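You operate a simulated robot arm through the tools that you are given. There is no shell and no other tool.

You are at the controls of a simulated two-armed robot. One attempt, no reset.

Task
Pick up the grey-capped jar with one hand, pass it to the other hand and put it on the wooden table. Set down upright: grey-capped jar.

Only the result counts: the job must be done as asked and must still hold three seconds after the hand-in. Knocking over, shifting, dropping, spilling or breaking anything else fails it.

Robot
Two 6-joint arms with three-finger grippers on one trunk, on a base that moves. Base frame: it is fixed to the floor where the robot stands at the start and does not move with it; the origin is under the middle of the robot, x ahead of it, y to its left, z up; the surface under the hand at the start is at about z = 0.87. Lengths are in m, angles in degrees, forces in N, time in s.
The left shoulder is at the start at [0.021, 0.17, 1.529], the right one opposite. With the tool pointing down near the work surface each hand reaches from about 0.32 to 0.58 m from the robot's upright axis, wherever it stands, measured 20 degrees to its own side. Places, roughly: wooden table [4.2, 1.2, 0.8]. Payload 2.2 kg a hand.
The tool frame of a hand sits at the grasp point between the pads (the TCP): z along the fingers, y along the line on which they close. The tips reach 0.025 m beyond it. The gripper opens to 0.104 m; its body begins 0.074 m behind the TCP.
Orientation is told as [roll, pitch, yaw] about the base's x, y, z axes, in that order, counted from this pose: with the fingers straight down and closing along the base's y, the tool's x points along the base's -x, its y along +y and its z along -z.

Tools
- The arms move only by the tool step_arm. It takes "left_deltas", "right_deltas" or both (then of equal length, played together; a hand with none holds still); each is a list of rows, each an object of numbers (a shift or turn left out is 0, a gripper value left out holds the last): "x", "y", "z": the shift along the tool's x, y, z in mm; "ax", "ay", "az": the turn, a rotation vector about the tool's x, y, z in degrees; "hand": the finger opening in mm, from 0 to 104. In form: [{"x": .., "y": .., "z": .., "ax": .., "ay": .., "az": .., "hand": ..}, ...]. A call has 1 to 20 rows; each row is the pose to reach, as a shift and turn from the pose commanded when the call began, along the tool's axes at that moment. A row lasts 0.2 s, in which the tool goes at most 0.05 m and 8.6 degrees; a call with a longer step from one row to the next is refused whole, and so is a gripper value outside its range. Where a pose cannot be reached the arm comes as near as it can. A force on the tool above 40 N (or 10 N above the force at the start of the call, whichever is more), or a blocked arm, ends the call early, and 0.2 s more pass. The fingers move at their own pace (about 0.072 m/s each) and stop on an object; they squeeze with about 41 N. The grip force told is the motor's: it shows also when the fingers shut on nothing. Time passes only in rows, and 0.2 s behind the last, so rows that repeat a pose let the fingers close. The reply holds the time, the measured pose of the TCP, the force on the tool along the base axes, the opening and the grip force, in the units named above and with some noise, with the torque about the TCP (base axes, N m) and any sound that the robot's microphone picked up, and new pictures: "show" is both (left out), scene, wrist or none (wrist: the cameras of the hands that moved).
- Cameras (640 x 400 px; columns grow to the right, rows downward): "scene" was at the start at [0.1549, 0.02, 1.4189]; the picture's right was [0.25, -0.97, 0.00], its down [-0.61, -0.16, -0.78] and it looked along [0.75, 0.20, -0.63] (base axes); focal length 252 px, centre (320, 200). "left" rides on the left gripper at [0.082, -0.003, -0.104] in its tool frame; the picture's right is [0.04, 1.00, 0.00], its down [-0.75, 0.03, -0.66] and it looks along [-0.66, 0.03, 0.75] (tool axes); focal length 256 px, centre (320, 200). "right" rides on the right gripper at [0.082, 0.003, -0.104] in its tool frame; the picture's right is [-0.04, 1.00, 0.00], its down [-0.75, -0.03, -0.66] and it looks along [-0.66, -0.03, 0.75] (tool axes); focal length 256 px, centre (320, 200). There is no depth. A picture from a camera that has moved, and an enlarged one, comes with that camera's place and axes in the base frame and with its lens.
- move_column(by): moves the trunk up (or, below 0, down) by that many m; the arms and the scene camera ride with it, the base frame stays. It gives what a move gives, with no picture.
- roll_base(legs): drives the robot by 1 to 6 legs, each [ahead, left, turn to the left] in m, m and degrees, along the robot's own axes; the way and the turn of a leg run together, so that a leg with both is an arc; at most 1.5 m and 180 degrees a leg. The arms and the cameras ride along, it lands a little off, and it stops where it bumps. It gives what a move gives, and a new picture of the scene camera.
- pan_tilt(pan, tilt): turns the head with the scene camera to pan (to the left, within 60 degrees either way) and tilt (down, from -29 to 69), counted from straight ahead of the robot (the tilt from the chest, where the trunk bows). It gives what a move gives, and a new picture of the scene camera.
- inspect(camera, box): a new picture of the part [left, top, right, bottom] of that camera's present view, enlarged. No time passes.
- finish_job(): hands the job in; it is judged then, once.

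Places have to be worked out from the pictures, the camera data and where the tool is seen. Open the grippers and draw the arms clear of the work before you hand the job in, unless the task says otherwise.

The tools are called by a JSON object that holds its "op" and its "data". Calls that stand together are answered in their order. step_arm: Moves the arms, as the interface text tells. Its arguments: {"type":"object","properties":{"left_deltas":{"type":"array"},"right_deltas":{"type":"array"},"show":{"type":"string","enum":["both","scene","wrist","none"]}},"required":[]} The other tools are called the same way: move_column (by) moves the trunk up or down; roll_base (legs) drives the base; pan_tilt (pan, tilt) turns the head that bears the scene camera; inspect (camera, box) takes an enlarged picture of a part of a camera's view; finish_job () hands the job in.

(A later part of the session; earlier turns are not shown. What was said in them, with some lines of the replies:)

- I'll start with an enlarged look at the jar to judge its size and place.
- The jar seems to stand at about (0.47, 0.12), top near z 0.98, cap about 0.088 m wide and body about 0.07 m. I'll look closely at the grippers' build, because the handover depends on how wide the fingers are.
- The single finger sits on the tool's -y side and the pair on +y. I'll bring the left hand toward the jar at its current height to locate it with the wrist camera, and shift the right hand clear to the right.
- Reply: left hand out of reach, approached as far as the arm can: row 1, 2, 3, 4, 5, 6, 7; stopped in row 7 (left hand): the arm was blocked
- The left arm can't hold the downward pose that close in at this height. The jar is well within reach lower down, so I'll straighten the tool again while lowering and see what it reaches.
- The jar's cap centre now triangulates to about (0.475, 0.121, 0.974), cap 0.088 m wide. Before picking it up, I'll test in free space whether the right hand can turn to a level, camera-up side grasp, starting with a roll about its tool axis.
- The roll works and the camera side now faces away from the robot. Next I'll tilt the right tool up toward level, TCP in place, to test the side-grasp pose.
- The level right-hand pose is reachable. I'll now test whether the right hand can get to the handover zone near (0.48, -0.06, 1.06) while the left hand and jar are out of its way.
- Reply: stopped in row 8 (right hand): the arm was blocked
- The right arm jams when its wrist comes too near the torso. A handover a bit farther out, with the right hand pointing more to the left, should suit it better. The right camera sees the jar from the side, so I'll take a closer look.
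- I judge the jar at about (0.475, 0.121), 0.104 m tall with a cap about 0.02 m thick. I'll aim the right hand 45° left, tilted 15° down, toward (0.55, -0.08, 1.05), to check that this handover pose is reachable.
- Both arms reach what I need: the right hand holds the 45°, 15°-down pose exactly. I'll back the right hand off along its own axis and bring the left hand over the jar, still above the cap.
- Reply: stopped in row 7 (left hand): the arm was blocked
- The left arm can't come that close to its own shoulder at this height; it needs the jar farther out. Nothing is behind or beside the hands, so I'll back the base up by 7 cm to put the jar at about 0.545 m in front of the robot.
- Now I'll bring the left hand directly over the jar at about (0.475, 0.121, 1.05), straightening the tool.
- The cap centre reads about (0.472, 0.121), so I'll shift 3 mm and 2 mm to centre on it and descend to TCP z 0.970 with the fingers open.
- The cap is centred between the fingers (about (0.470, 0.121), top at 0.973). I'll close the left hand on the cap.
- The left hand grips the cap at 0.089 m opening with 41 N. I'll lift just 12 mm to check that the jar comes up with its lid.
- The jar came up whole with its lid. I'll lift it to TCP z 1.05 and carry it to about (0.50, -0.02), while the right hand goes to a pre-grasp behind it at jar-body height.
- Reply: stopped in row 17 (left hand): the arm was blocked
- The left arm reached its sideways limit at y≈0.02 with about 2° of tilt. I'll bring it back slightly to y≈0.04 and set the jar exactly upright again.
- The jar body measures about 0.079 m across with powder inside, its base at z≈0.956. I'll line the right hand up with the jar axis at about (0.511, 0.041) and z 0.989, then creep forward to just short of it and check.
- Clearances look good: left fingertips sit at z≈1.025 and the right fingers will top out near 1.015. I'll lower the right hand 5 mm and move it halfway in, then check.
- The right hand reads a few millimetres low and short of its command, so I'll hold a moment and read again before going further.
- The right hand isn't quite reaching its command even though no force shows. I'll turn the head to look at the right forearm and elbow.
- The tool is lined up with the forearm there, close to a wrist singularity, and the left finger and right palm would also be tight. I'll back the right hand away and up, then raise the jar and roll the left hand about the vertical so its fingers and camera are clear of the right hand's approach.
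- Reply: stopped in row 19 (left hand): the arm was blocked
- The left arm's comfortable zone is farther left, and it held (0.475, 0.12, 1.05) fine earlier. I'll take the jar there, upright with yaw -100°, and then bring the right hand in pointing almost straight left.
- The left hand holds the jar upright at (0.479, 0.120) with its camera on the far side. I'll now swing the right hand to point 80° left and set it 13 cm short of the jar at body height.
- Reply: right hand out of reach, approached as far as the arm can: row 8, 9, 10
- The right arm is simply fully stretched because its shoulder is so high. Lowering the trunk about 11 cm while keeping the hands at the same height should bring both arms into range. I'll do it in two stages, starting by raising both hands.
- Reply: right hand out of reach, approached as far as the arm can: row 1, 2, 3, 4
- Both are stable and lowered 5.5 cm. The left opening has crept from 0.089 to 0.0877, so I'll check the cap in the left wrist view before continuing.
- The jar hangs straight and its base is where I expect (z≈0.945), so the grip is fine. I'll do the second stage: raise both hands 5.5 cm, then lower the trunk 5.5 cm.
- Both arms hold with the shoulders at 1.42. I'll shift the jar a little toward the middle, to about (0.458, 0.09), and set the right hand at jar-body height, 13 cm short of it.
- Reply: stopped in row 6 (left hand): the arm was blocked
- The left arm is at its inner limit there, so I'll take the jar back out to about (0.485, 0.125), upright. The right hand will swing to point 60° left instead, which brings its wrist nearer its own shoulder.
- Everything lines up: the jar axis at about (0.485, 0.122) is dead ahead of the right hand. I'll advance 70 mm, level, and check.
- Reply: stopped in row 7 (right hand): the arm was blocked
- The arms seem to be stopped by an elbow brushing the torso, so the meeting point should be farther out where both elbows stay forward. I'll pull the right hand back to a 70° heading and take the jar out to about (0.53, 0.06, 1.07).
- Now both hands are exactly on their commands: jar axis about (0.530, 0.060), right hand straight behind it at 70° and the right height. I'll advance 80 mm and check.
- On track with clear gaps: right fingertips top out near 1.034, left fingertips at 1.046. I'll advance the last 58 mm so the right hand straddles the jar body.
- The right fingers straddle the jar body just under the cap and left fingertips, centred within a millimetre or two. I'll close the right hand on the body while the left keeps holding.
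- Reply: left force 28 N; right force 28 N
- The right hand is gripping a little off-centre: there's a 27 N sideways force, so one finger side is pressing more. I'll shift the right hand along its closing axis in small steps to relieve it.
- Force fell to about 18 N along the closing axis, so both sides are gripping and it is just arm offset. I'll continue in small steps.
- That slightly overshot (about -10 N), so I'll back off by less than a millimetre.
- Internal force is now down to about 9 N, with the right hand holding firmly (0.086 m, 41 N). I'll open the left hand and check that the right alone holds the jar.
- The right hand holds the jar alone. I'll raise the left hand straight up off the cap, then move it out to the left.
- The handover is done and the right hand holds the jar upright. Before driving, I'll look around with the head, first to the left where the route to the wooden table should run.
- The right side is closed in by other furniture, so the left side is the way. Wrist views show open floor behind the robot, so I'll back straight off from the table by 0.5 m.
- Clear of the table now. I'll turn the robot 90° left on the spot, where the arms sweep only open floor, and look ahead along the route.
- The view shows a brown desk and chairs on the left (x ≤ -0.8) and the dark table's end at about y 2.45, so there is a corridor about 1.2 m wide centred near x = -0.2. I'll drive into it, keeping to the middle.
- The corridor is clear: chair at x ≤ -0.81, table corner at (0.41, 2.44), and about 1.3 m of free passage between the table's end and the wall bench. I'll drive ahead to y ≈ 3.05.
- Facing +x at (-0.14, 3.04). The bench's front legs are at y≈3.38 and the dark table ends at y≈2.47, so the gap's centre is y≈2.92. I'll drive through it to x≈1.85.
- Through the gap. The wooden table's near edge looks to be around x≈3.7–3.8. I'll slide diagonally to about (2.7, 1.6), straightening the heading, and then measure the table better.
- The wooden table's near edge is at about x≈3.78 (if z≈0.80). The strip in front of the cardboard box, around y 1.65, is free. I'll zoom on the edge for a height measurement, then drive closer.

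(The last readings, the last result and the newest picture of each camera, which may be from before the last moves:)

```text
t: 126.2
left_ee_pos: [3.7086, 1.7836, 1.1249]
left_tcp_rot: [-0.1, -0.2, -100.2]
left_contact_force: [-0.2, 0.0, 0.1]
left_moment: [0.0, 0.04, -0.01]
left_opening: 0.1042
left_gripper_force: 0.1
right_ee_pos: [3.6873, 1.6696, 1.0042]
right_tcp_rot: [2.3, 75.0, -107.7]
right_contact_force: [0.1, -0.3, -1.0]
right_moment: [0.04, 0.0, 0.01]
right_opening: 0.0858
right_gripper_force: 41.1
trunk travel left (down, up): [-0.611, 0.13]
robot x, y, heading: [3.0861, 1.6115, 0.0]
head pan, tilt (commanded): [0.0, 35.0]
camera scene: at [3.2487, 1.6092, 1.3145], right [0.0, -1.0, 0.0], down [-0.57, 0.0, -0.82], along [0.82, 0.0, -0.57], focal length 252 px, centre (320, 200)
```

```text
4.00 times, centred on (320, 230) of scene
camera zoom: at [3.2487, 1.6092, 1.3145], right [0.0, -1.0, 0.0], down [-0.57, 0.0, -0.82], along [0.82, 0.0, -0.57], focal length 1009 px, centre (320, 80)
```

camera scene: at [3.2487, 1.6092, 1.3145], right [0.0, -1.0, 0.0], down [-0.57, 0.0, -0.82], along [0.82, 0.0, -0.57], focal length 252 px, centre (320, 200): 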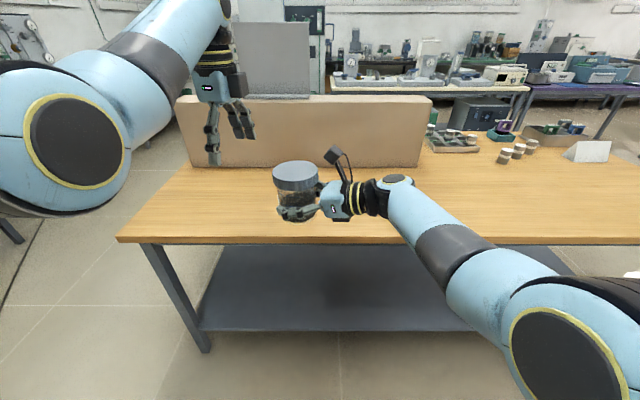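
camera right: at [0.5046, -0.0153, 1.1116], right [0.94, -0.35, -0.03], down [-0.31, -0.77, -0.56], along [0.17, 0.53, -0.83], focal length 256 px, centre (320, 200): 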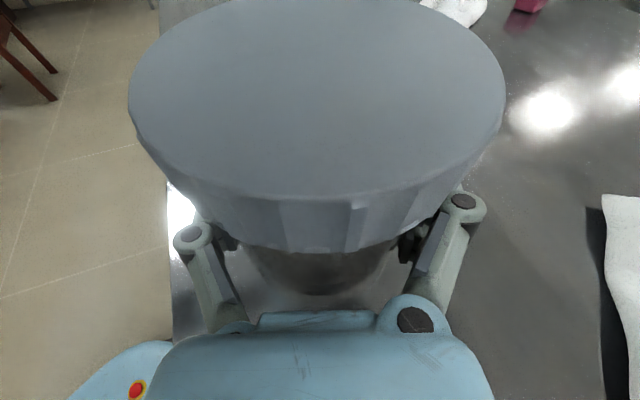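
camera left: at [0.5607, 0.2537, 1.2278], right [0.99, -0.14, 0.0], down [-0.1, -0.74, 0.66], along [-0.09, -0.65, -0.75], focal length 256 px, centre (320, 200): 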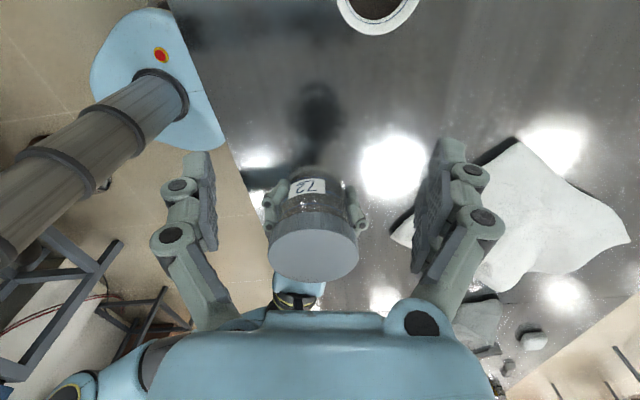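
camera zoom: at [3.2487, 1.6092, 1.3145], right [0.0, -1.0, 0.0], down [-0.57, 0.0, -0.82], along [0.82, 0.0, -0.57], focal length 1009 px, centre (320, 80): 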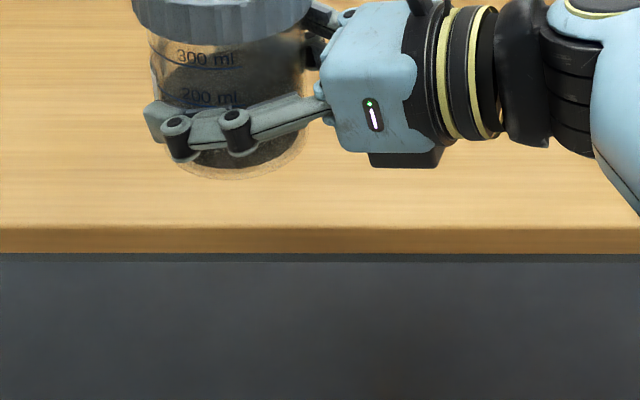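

Two views put the table's front edge at x≈3.80, z≈0.793. There's a black block under the right gripper's rear that may come close to the table when I set down, so I'll check how low it hangs relative to the jar's base.

{"op": "inspect", "data": {"camera": "scene", "box": [260, 140, 400, 230]}}

{"op": "inspect", "data": {"camera": "left", "box": [200, 140, 400, 320]}}

{"op": "pan_tilt", "data": {"pan": 30, "tilt": 35}}

```text
4.44 times, centred on (330, 185) of scene
camera zoom: at [3.2487, 1.6092, 1.3145], right [0.0, -1.0, 0.0], down [-0.57, 0.0, -0.82], along [0.82, 0.0, -0.57], focal length 1122 px, centre (276, 267)
```

zoom: 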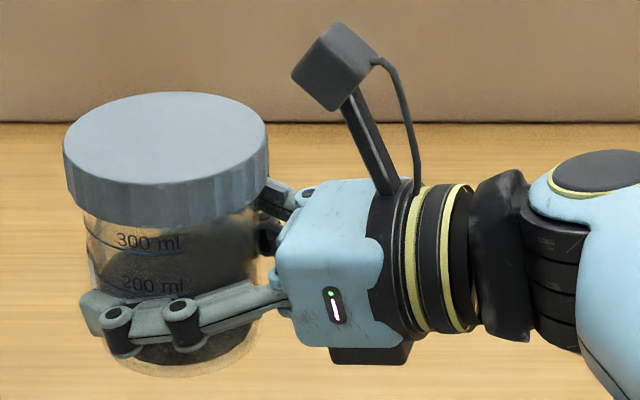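

```text
2.22 times, centred on (300, 230) of left
camera zoom: at [3.7185, 1.8636, 1.2276], right [0.99, -0.14, 0.0], down [-0.1, -0.74, 0.66], along [-0.09, -0.65, -0.75], focal length 569 px, centre (364, 133)
```

zoom: 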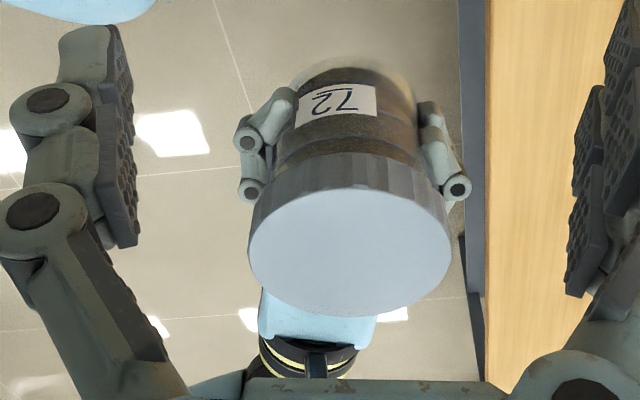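

```text
t: 127.1
left_ee_pos: [3.7072, 1.783, 1.1251]
left_tcp_rot: [0.0, -0.1, -100.2]
left_contact_force: [-0.1, -0.1, 0.3]
left_moment: [-0.01, -0.01, -0.01]
left_opening: 0.1037
left_gripper_force: 0.0
right_ee_pos: [3.6869, 1.6698, 1.0053]
right_tcp_rot: [2.3, 75.0, -107.8]
right_contact_force: [0.2, 0.2, -1.7]
right_moment: [0.0, -0.01, -0.01]
right_opening: 0.0859
right_gripper_force: 40.9
trunk travel left (down, up): [-0.611, 0.13]
robot x, y, heading: [3.0904, 1.6109, 0.2]
head pan, tilt (commanded): [30.0, 35.0]
camera scene: at [3.2363, 1.6532, 1.3146], right [0.5, -0.87, 0.0], down [-0.5, -0.29, -0.82], along [0.71, 0.41, -0.57], focal length 252 px, centre (320, 200)
```

scene: 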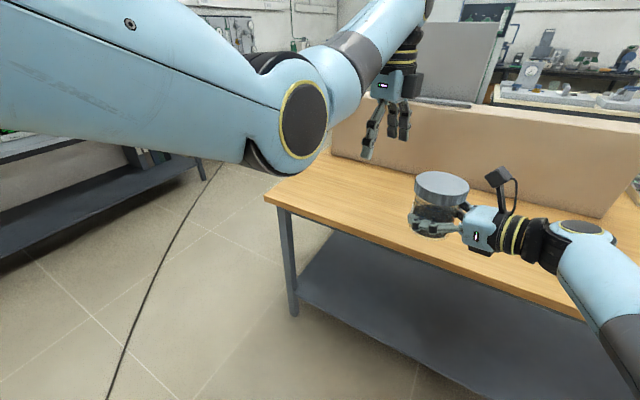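

The block hangs about 2 cm below the TCP, still roughly 1 cm above the table when the jar touches down, so it's fine. I'll drive the last 0.28 m so the jar is about 17 cm inside the table edge.

{"op": "roll_base", "data": {"legs": [[0.28, 0, 0]]}}

{"op": "pan_tilt", "data": {"pan": 0, "tilt": 45}}

```text
t: 129.1
left_ee_pos: [3.9938, 1.7837, 1.1243]
left_tcp_rot: [-0.1, -0.2, -100.3]
left_contact_force: [0.7, -0.5, 0.2]
left_moment: [0.01, 0.03, 0.03]
left_opening: 0.1042
left_gripper_force: 0.1
right_ee_pos: [3.9727, 1.6711, 1.0036]
right_tcp_rot: [2.1, 75.0, -107.9]
right_contact_force: [0.2, 0.7, -2.2]
right_moment: [0.08, 0.04, 0.02]
right_opening: 0.0855
right_gripper_force: 40.7
trunk travel left (down, up): [-0.611, 0.13]
robot x, y, heading: [3.3714, 1.6115, -0.1]
head pan, tilt (commanded): [30.0, 35.0]
camera scene: at [3.5222, 1.6536, 1.3145], right [0.5, -0.87, 0.0], down [-0.5, -0.29, -0.82], along [0.71, 0.41, -0.57], focal length 252 px, centre (320, 200)
```

scene: 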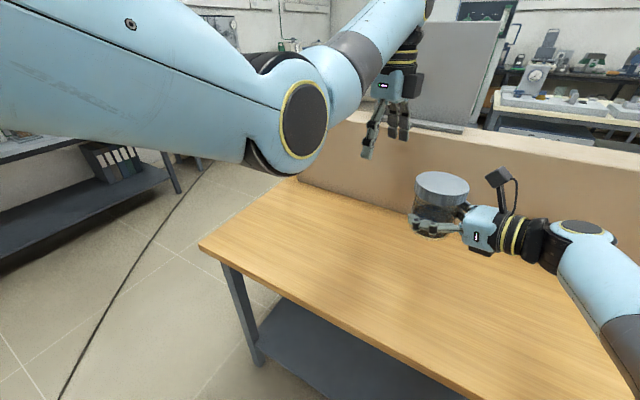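

```text
t: 130.0
left_ee_pos: [3.9933, 1.7837, 1.1245]
left_tcp_rot: [0.0, -0.2, -100.3]
left_contact_force: [-0.5, -0.7, -0.2]
left_moment: [0.01, 0.03, -0.01]
left_opening: 0.104
left_gripper_force: 0.1
right_ee_pos: [3.972, 1.6691, 1.0034]
right_tcp_rot: [2.2, 74.9, -107.6]
right_contact_force: [0.1, -0.2, -1.3]
right_moment: [0.03, -0.02, 0.0]
right_opening: 0.0855
right_gripper_force: 40.8
trunk travel left (down, up): [-0.611, 0.13]
robot x, y, heading: [3.3731, 1.6122, 0.3]
head pan, tilt (commanded): [0.0, 45.0]
camera scene: at [3.5265, 1.6096, 1.2998], right [0.0, -1.0, 0.0], down [-0.71, 0.0, -0.71], along [0.71, 0.0, -0.71], focal length 252 px, centre (320, 200)
```

scene: 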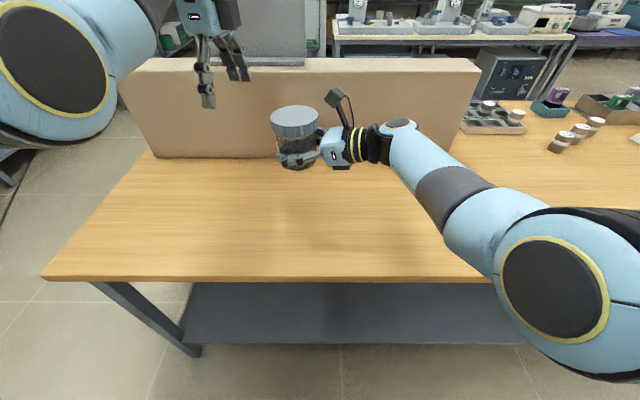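

The jar is above free table space: edge at 3.80, jar at 3.97, box front at about 4.24. I'll lower the trunk 13 cm, which brings the jar straight down to about 4–5 cm above the table.

{"op": "move_column", "data": {"by": -0.13}}

{"op": "inspect", "data": {"camera": "scene", "box": [220, 60, 460, 210]}}

{"op": "inspect", "data": {"camera": "scene", "box": [0, 0, 640, 400]}}

```text
t: 131.6
left_ee_pos: [3.9932, 1.7832, 0.9948]
left_tcp_rot: [0.0, -0.2, -100.3]
left_contact_force: [0.6, 1.1, 0.2]
left_moment: [0.03, 0.0, -0.01]
left_opening: 0.1041
left_gripper_force: 0.1
right_ee_pos: [3.9712, 1.6707, 0.874]
right_tcp_rot: [2.4, 75.0, -107.7]
right_contact_force: [-0.2, 0.6, -1.9]
right_moment: [0.02, 0.0, -0.01]
right_opening: 0.0855
right_gripper_force: 41.0
trunk travel left (down, up): [-0.481, 0.26]
robot x, y, heading: [3.3699, 1.6117, -0.1]
head pan, tilt (commanded): [0.0, 45.0]
```

```text
2.67 times, centred on (340, 135) of scene
camera zoom: at [3.5278, 1.6095, 1.1685], right [0.0, -1.0, 0.0], down [-0.71, 0.0, -0.71], along [0.71, 0.0, -0.71], focal length 673 px, centre (267, 373)
```

zoom: 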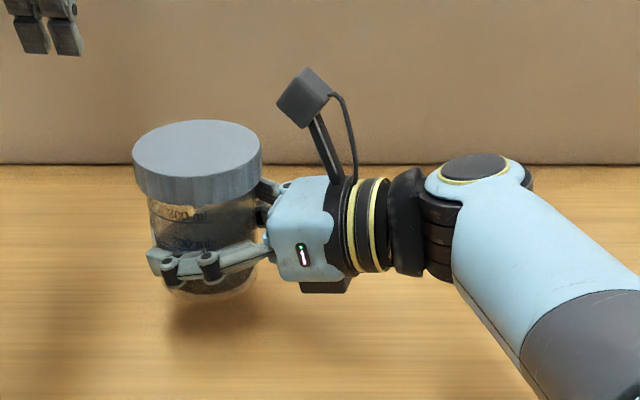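

```text
1.00 times, centred on (320, 200) of scene (not enlarged: the box is as wide or as high as the picture)
camera zoom: at [3.5278, 1.6095, 1.1685], right [0.0, -1.0, 0.0], down [-0.71, 0.0, -0.71], along [0.71, 0.0, -0.71], focal length 252 px, centre (320, 200)
```

zoom: 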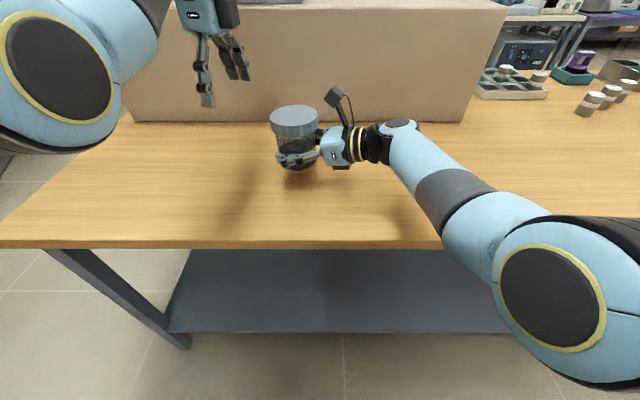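

The table surface measures about z 0.79, and the jar's base is at about 0.841. I'll lower another 3.5 cm, then go in small steps watching the force.

{"op": "move_column", "data": {"by": -0.035}}

{"op": "inspect", "data": {"camera": "scene", "box": [240, 60, 440, 200]}}

```text
t: 132.4
left_ee_pos: [3.992, 1.7828, 0.9602]
left_tcp_rot: [0.1, -0.2, -100.3]
left_contact_force: [-0.3, -0.2, 0.1]
left_moment: [0.0, 0.0, 0.0]
left_opening: 0.1041
left_gripper_force: 0.1
right_ee_pos: [3.9723, 1.6701, 0.8397]
right_tcp_rot: [2.4, 74.8, -107.6]
right_contact_force: [-0.3, 0.2, -1.3]
right_moment: [0.01, 0.01, -0.02]
right_opening: 0.0854
right_gripper_force: 40.6
trunk travel left (down, up): [-0.446, 0.295]
robot x, y, heading: [3.3716, 1.6119, 0.0]
head pan, tilt (commanded): [0.0, 45.0]
```

```text
2.86 times, centred on (340, 130) of scene
camera zoom: at [3.5286, 1.6095, 1.1327], right [0.0, -1.0, 0.0], down [-0.71, 0.0, -0.71], along [0.71, 0.0, -0.71], focal length 721 px, centre (263, 400)
```

zoom: 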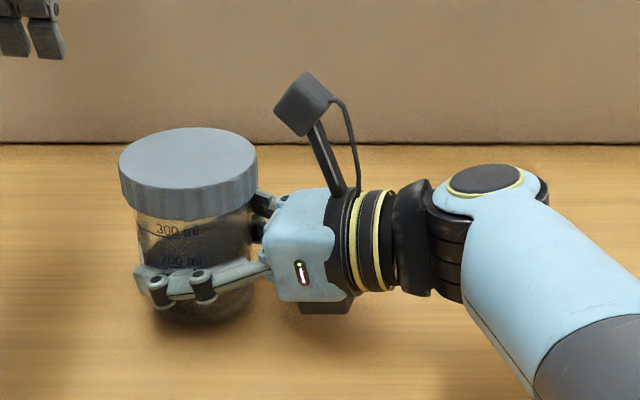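

{"op": "move_column", "data": {"by": -0.006}}

{"op": "move_column", "data": {"by": -0.003}}

```text
t: 133.0
left_ee_pos: [3.9916, 1.7835, 0.9539]
left_tcp_rot: [-0.1, -0.1, -100.4]
left_contact_force: [-0.1, 0.2, -0.9]
left_moment: [0.0, 0.03, -0.01]
left_opening: 0.1041
left_gripper_force: 0.1
right_ee_pos: [3.9723, 1.6708, 0.8353]
right_tcp_rot: [3.1, 75.1, -107.2]
right_contact_force: [0.6, 0.8, 8.0]
right_moment: [0.16, -0.19, -0.01]
right_opening: 0.0854
right_gripper_force: 41.1
trunk travel left (down, up): [-0.44, 0.301]
robot x, y, heading: [3.372, 1.614, 0.2]
head pan, tilt (commanded): [0.0, 45.0]
```

```text
t: 133.5
left_ee_pos: [3.9911, 1.7835, 0.9523]
left_tcp_rot: [0.2, -0.2, -100.3]
left_contact_force: [-0.1, 0.0, 0.2]
left_moment: [0.02, 0.02, -0.02]
left_opening: 0.1039
left_gripper_force: 0.0
right_ee_pos: [3.9729, 1.6696, 0.8356]
right_tcp_rot: [3.7, 75.3, -106.3]
right_contact_force: [1.5, -1.3, 27.8]
right_moment: [0.47, -0.53, -0.03]
right_opening: 0.0857
right_gripper_force: 40.6
trunk travel left (down, up): [-0.437, 0.304]
robot x, y, heading: [3.3704, 1.6081, 0.2]
head pan, tilt (commanded): [0.0, 45.0]
```

The jar has touched down (27.8 N now, first contact at TCP z≈0.835). I'll ease the trunk up 2 mm so it rests with only light pressure before I release.

{"op": "move_column", "data": {"by": 0.002}}

{"op": "inspect", "data": {"camera": "scene", "box": [240, 60, 440, 200]}}

{"op": "inspect", "data": {"camera": "left", "box": [160, 60, 480, 300]}}

```text
t: 134.0
left_ee_pos: [3.9906, 1.7835, 0.9532]
left_tcp_rot: [0.1, -0.1, -100.1]
left_contact_force: [0.2, 0.4, -0.6]
left_moment: [-0.03, 0.01, 0.03]
left_opening: 0.1038
left_gripper_force: 0.0
right_ee_pos: [3.9722, 1.6697, 0.8359]
right_tcp_rot: [3.4, 75.1, -106.9]
right_contact_force: [8.0, 1.2, 27.3]
right_moment: [0.53, -0.72, -0.1]
right_opening: 0.0854
right_gripper_force: 41.0
trunk travel left (down, up): [-0.439, 0.302]
robot x, y, heading: [3.3749, 1.6129, 0.0]
head pan, tilt (commanded): [0.0, 45.0]
```

```text
2.86 times, centred on (340, 130) of scene
camera zoom: at [3.5277, 1.6095, 1.1258], right [0.0, -1.0, 0.0], down [-0.71, 0.0, -0.71], along [0.71, 0.0, -0.71], focal length 721 px, centre (263, 400)
```

zoom: 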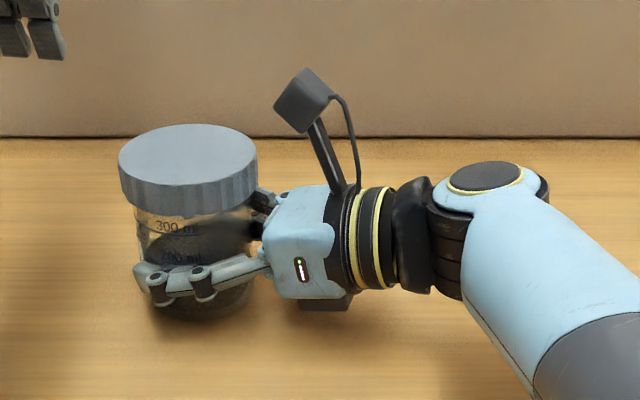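

```text
1.67 times, centred on (320, 180) of left
camera zoom: at [4.0015, 1.8637, 1.0572], right [0.99, -0.14, 0.0], down [-0.1, -0.74, 0.66], along [-0.09, -0.65, -0.75], focal length 427 px, centre (320, 233)
```

zoom: 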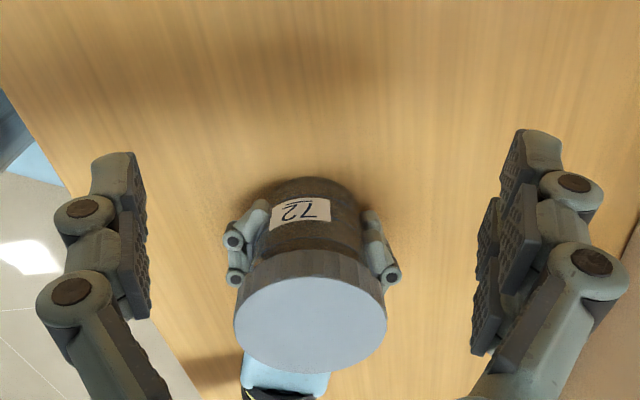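

The force hasn't dropped yet (still 27 N), so I'll ease up another 2 mm.

{"op": "move_column", "data": {"by": 0.002}}

{"op": "step_arm", "data": {"right_deltas": [{"x": 0, "hand": 60}, {"x": 0, "hand": 60}], "show": "none"}}

```text
t: 134.5
left_ee_pos: [3.9917, 1.7833, 0.9554]
left_tcp_rot: [0.0, -0.2, -100.3]
left_contact_force: [0.0, 0.7, -0.3]
left_moment: [0.0, 0.04, 0.0]
left_opening: 0.1039
left_gripper_force: 0.0
right_ee_pos: [3.9721, 1.67, 0.8354]
right_tcp_rot: [2.7, 75.1, -107.3]
right_contact_force: [7.5, 3.0, 21.0]
right_moment: [0.56, -0.63, -0.08]
right_opening: 0.0854
right_gripper_force: 41.0
trunk travel left (down, up): [-0.441, 0.3]
robot x, y, heading: [3.372, 1.6131, -0.2]
head pan, tilt (commanded): [0.0, 45.0]
```

```text
t: 135.1
left_ee_pos: [3.9922, 1.784, 0.9549]
left_tcp_rot: [0.0, -0.1, -100.3]
left_contact_force: [0.0, 0.0, -1.1]
left_moment: [0.01, 0.0, -0.01]
left_opening: 0.1039
left_gripper_force: 0.1
right_ee_pos: [3.9712, 1.6701, 0.8359]
right_tcp_rot: [2.7, 75.0, -107.4]
right_contact_force: [9.0, 4.2, 20.7]
right_moment: [0.46, -0.61, -0.08]
right_opening: 0.0856
right_gripper_force: 41.1
trunk travel left (down, up): [-0.441, 0.3]
robot x, y, heading: [3.3748, 1.611, 0.2]
head pan, tilt (commanded): [0.0, 45.0]
```

{"op": "move_column", "data": {"by": 0.002}}

```text
t: 135.6
left_ee_pos: [3.992, 1.7829, 0.9573]
left_tcp_rot: [-0.1, -0.2, -100.3]
left_contact_force: [-0.8, -0.2, 0.0]
left_moment: [-0.02, -0.02, 0.0]
left_opening: 0.1039
left_gripper_force: 0.1
right_ee_pos: [3.9711, 1.6703, 0.8363]
right_tcp_rot: [2.2, 74.9, -107.9]
right_contact_force: [2.7, 1.8, 12.9]
right_moment: [0.31, -0.41, 0.0]
right_opening: 0.0858
right_gripper_force: 40.8
trunk travel left (down, up): [-0.443, 0.298]
robot x, y, heading: [3.3728, 1.6123, 0.2]
head pan, tilt (commanded): [0.0, 45.0]
```

{"op": "move_column", "data": {"by": 0.0015}}

```text
t: 136.2
left_ee_pos: [3.993, 1.7828, 0.9584]
left_tcp_rot: [0.0, -0.3, -100.4]
left_contact_force: [-0.2, 0.0, -0.5]
left_moment: [0.02, 0.03, 0.0]
left_opening: 0.1039
left_gripper_force: 0.0
right_ee_pos: [3.9697, 1.6702, 0.8363]
right_tcp_rot: [1.9, 74.8, -108.2]
right_contact_force: [-0.5, 1.8, 3.0]
right_moment: [0.11, -0.09, 0.04]
right_opening: 0.0856
right_gripper_force: 41.2
trunk travel left (down, up): [-0.445, 0.297]
robot x, y, heading: [3.373, 1.6118, 0.4]
head pan, tilt (commanded): [0.0, 45.0]
```

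Only about 3 N remains, so the jar is resting lightly on the table. I'll open the right hand gently.

{"op": "step_arm", "data": {"right_deltas": [{"hand": 87}, {"hand": 89}, {"hand": 92}, {"hand": 96}, {"hand": 100}, {"hand": 104}, {"hand": 104}], "show": "both"}}

{"op": "inspect", "data": {"camera": "scene", "box": [240, 60, 440, 200]}}

{"op": "inspect", "data": {"camera": "left", "box": [160, 60, 480, 300]}}

```text
t: 137.8
left_ee_pos: [3.9925, 1.7833, 0.9587]
left_tcp_rot: [0.1, -0.3, -100.3]
left_contact_force: [-0.2, -1.1, -0.2]
left_moment: [0.01, 0.01, -0.03]
left_opening: 0.1039
left_gripper_force: 0.1
right_ee_pos: [3.9726, 1.6706, 0.8381]
right_tcp_rot: [2.4, 74.8, -107.8]
right_contact_force: [0.7, -0.9, -0.2]
right_moment: [0.01, -0.01, -0.01]
right_opening: 0.1039
right_gripper_force: 0.0
trunk travel left (down, up): [-0.445, 0.297]
robot x, y, heading: [3.3693, 1.6098, 0.3]
head pan, tilt (commanded): [0.0, 45.0]
camera scene: at [3.5289, 1.6095, 1.1311], right [0.0, -1.0, 0.0], down [-0.71, 0.0, -0.71], along [0.71, 0.0, -0.71], focal length 252 px, centre (320, 200)
camera right: at [3.9465, 1.5951, 0.9449], right [0.94, -0.35, -0.03], down [-0.31, -0.77, -0.56], along [0.17, 0.53, -0.83], focal length 256 px, centre (320, 200)
```

scene: 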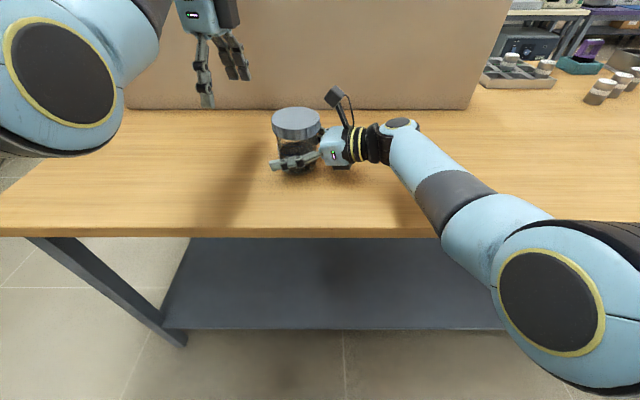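
right: 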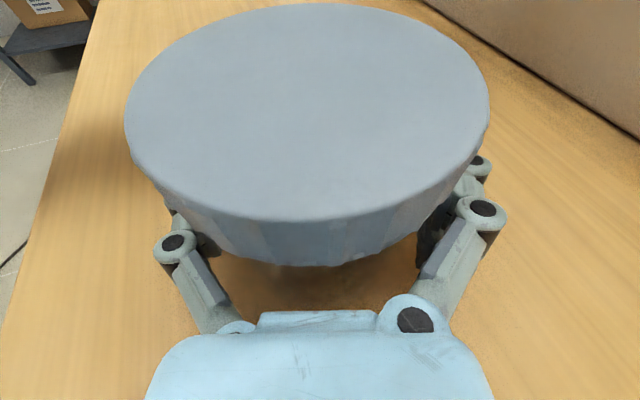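

```text
2.86 times, centred on (340, 130) of scene
camera zoom: at [3.5289, 1.6095, 1.1311], right [0.0, -1.0, 0.0], down [-0.71, 0.0, -0.71], along [0.71, 0.0, -0.71], focal length 721 px, centre (263, 400)
```

zoom: 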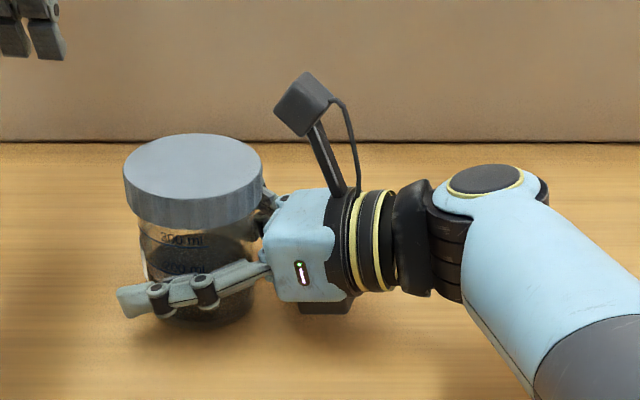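

```text
1.67 times, centred on (320, 180) of left
camera zoom: at [4.0028, 1.8638, 1.0616], right [0.99, -0.14, 0.0], down [-0.1, -0.74, 0.66], along [-0.09, -0.65, -0.75], focal length 427 px, centre (320, 233)
```

zoom: 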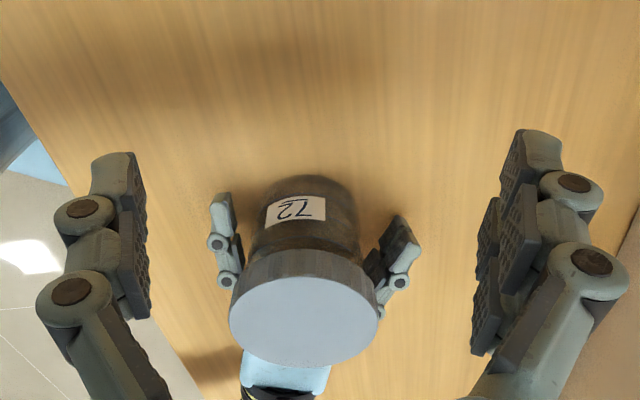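

The jar stands upright on its own on the table, with even gaps to both finger sides. I'll withdraw the right hand straight back along its approach line with a slight lift.

{"op": "step_arm", "data": {"right_deltas": [{"x": 1.9, "z": -0.5}, {"x": 3.9, "z": -1}, {"x": 2.2, "z": -11}, {"x": -0.7, "z": -25.7}, {"x": -3.6, "z": -40.5}, {"x": -6.5, "z": -55.2}, {"x": -9.4, "z": -70}, {"x": -12.3, "z": -84.7}, {"x": -16.2, "z": -99.2}, {"x": -18.1, "z": -114.2}, {"x": -19.1, "z": -129.5}, {"x": -19.1, "z": -129.5}], "show": "both"}}

{"op": "inspect", "data": {"camera": "scene", "box": [220, 60, 420, 200]}}

```text
t: 140.3
left_ee_pos: [3.993, 1.7828, 0.9586]
left_tcp_rot: [0.0, -0.2, -100.3]
left_contact_force: [0.0, -0.6, 0.9]
left_moment: [0.0, 0.01, -0.03]
left_opening: 0.1038
left_gripper_force: 0.0
right_ee_pos: [3.9272, 1.5472, 0.8531]
right_tcp_rot: [2.4, 74.9, -107.6]
right_contact_force: [-0.1, 0.2, 1.0]
right_moment: [0.0, -0.05, -0.05]
right_opening: 0.104
right_gripper_force: 0.0
trunk travel left (down, up): [-0.445, 0.297]
robot x, y, heading: [3.3692, 1.6137, 0.0]
head pan, tilt (commanded): [0.0, 45.0]
camera scene: at [3.5289, 1.6097, 1.1311], right [0.0, -1.0, 0.0], down [-0.71, 0.0, -0.71], along [0.71, 0.0, -0.71], focal length 252 px, centre (320, 200)
camera right: at [3.9021, 1.4724, 0.9596], right [0.94, -0.35, -0.03], down [-0.31, -0.77, -0.56], along [0.17, 0.53, -0.83], focal length 256 px, centre (320, 200)
```

scene: 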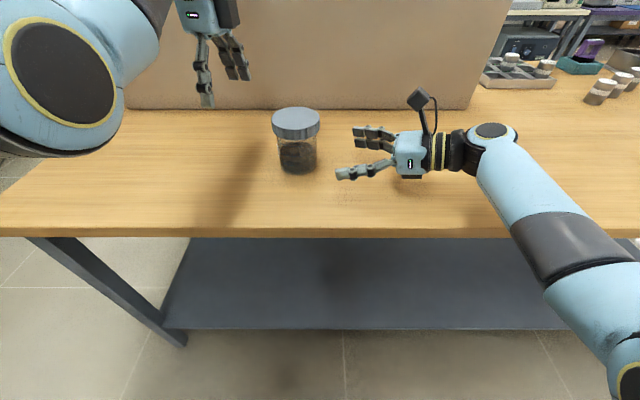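
right: 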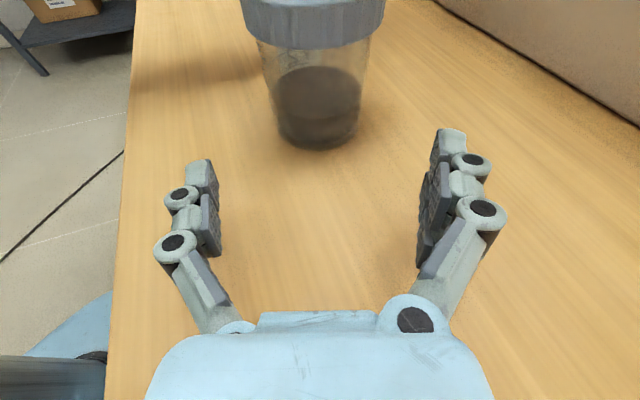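

```text
2.86 times, centred on (320, 130) of scene
camera zoom: at [3.5289, 1.6097, 1.1311], right [0.0, -1.0, 0.0], down [-0.71, 0.0, -0.71], along [0.71, 0.0, -0.71], focal length 721 px, centre (320, 400)
```

zoom: 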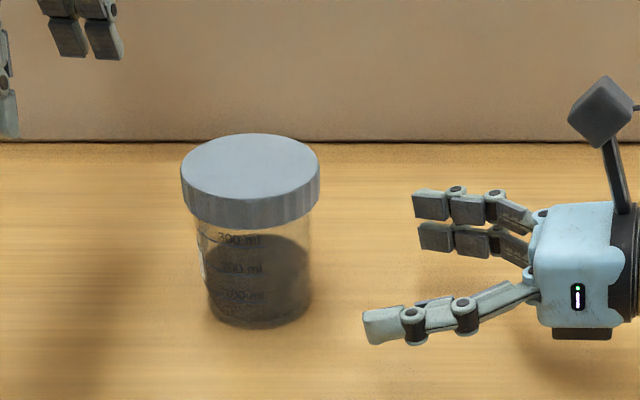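

The jar stands upright and alone on the wooden table. I'll raise the trunk to lift both open hands and then back the robot away so the arms are clear.

{"op": "move_column", "data": {"by": 0.15}}

{"op": "roll_base", "data": {"legs": [[-0.2, 0, 0], [-0.25, 0, 0]]}}

{"op": "inspect", "data": {"camera": "scene", "box": [200, 40, 440, 190]}}

```text
t: 142.1
left_ee_pos: [3.9932, 1.7836, 1.1067]
left_tcp_rot: [0.0, -0.3, -100.3]
left_contact_force: [-0.3, -0.6, 0.4]
left_moment: [-0.01, -0.03, -0.06]
left_opening: 0.1039
left_gripper_force: 0.1
right_ee_pos: [3.9269, 1.5478, 1.0028]
right_tcp_rot: [2.3, 74.7, -107.8]
right_contact_force: [0.1, 0.1, 0.7]
right_moment: [-0.03, 0.0, -0.01]
right_opening: 0.104
right_gripper_force: 0.1
trunk travel left (down, up): [-0.595, 0.147]
robot x, y, heading: [3.3732, 1.6159, 0.1]
head pan, tilt (commanded): [0.0, 45.0]
```

```text
t: 145.1
left_ee_pos: [3.5442, 1.7813, 1.1084]
left_tcp_rot: [-0.1, -0.2, -100.5]
left_contact_force: [-0.3, -0.2, 0.2]
left_moment: [-0.01, -0.05, 0.02]
left_opening: 0.1038
left_gripper_force: 0.2
right_ee_pos: [3.4775, 1.5467, 1.0031]
right_tcp_rot: [2.5, 75.0, -107.8]
right_contact_force: [-0.7, -0.7, -0.4]
right_moment: [0.0, -0.01, -0.04]
right_opening: 0.104
right_gripper_force: 0.1
trunk travel left (down, up): [-0.595, 0.147]
robot x, y, heading: [2.9239, 1.6088, -0.1]
head pan, tilt (commanded): [0.0, 45.0]
camera scene: at [3.0764, 1.6098, 1.2833], right [0.0, -1.0, 0.0], down [-0.71, 0.0, -0.71], along [0.71, 0.0, -0.71], focal length 252 px, centre (320, 200)
```

scene: 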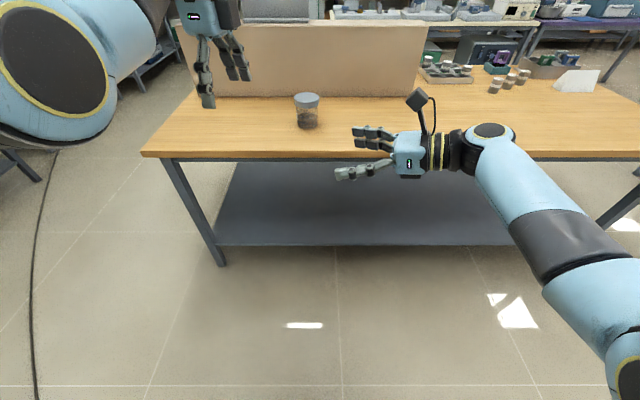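

```text
2.67 times, centred on (320, 115) of scene
camera zoom: at [3.0764, 1.6098, 1.2833], right [0.0, -1.0, 0.0], down [-0.71, 0.0, -0.71], along [0.71, 0.0, -0.71], focal length 673 px, centre (320, 427)
```

zoom: 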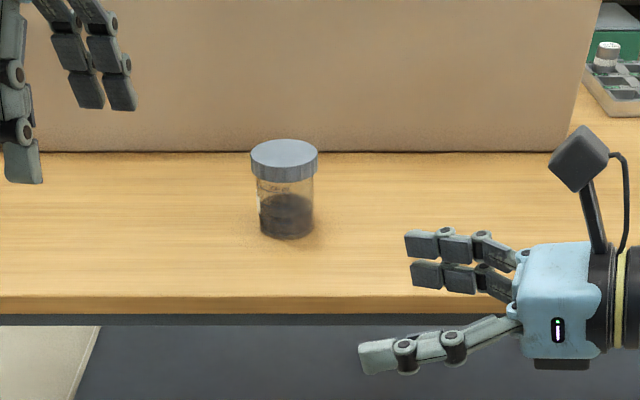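

The grey-capped jar stands upright on the wooden table, well inside its edge. It was passed from the left hand to the right in the air. Both grippers are open and clear, and I saw nothing else disturbed, so I'm handing the job in.

{"op": "finish_job", "data": {}}

```text
The job is handed in.
```

The grey-capped jar is standing upright on the wooden table, about 17 cm in from the front edge. The job has been handed in.

- **Pick-up and handover:** the left hand picked the jar up by its cap. It passed the jar to the right hand in mid-air over the dark table.
- **Set-down:** the right hand carried the jar across the room and lowered it until it touched the table, with about 28 N of pressure at most. I eased that to about 3 N before letting go.
- **Afterwards:** the jar stayed upright when released. Both grippers are open and the robot has backed away from the table. In the pictures I took, I saw nothing else moved or knocked over.
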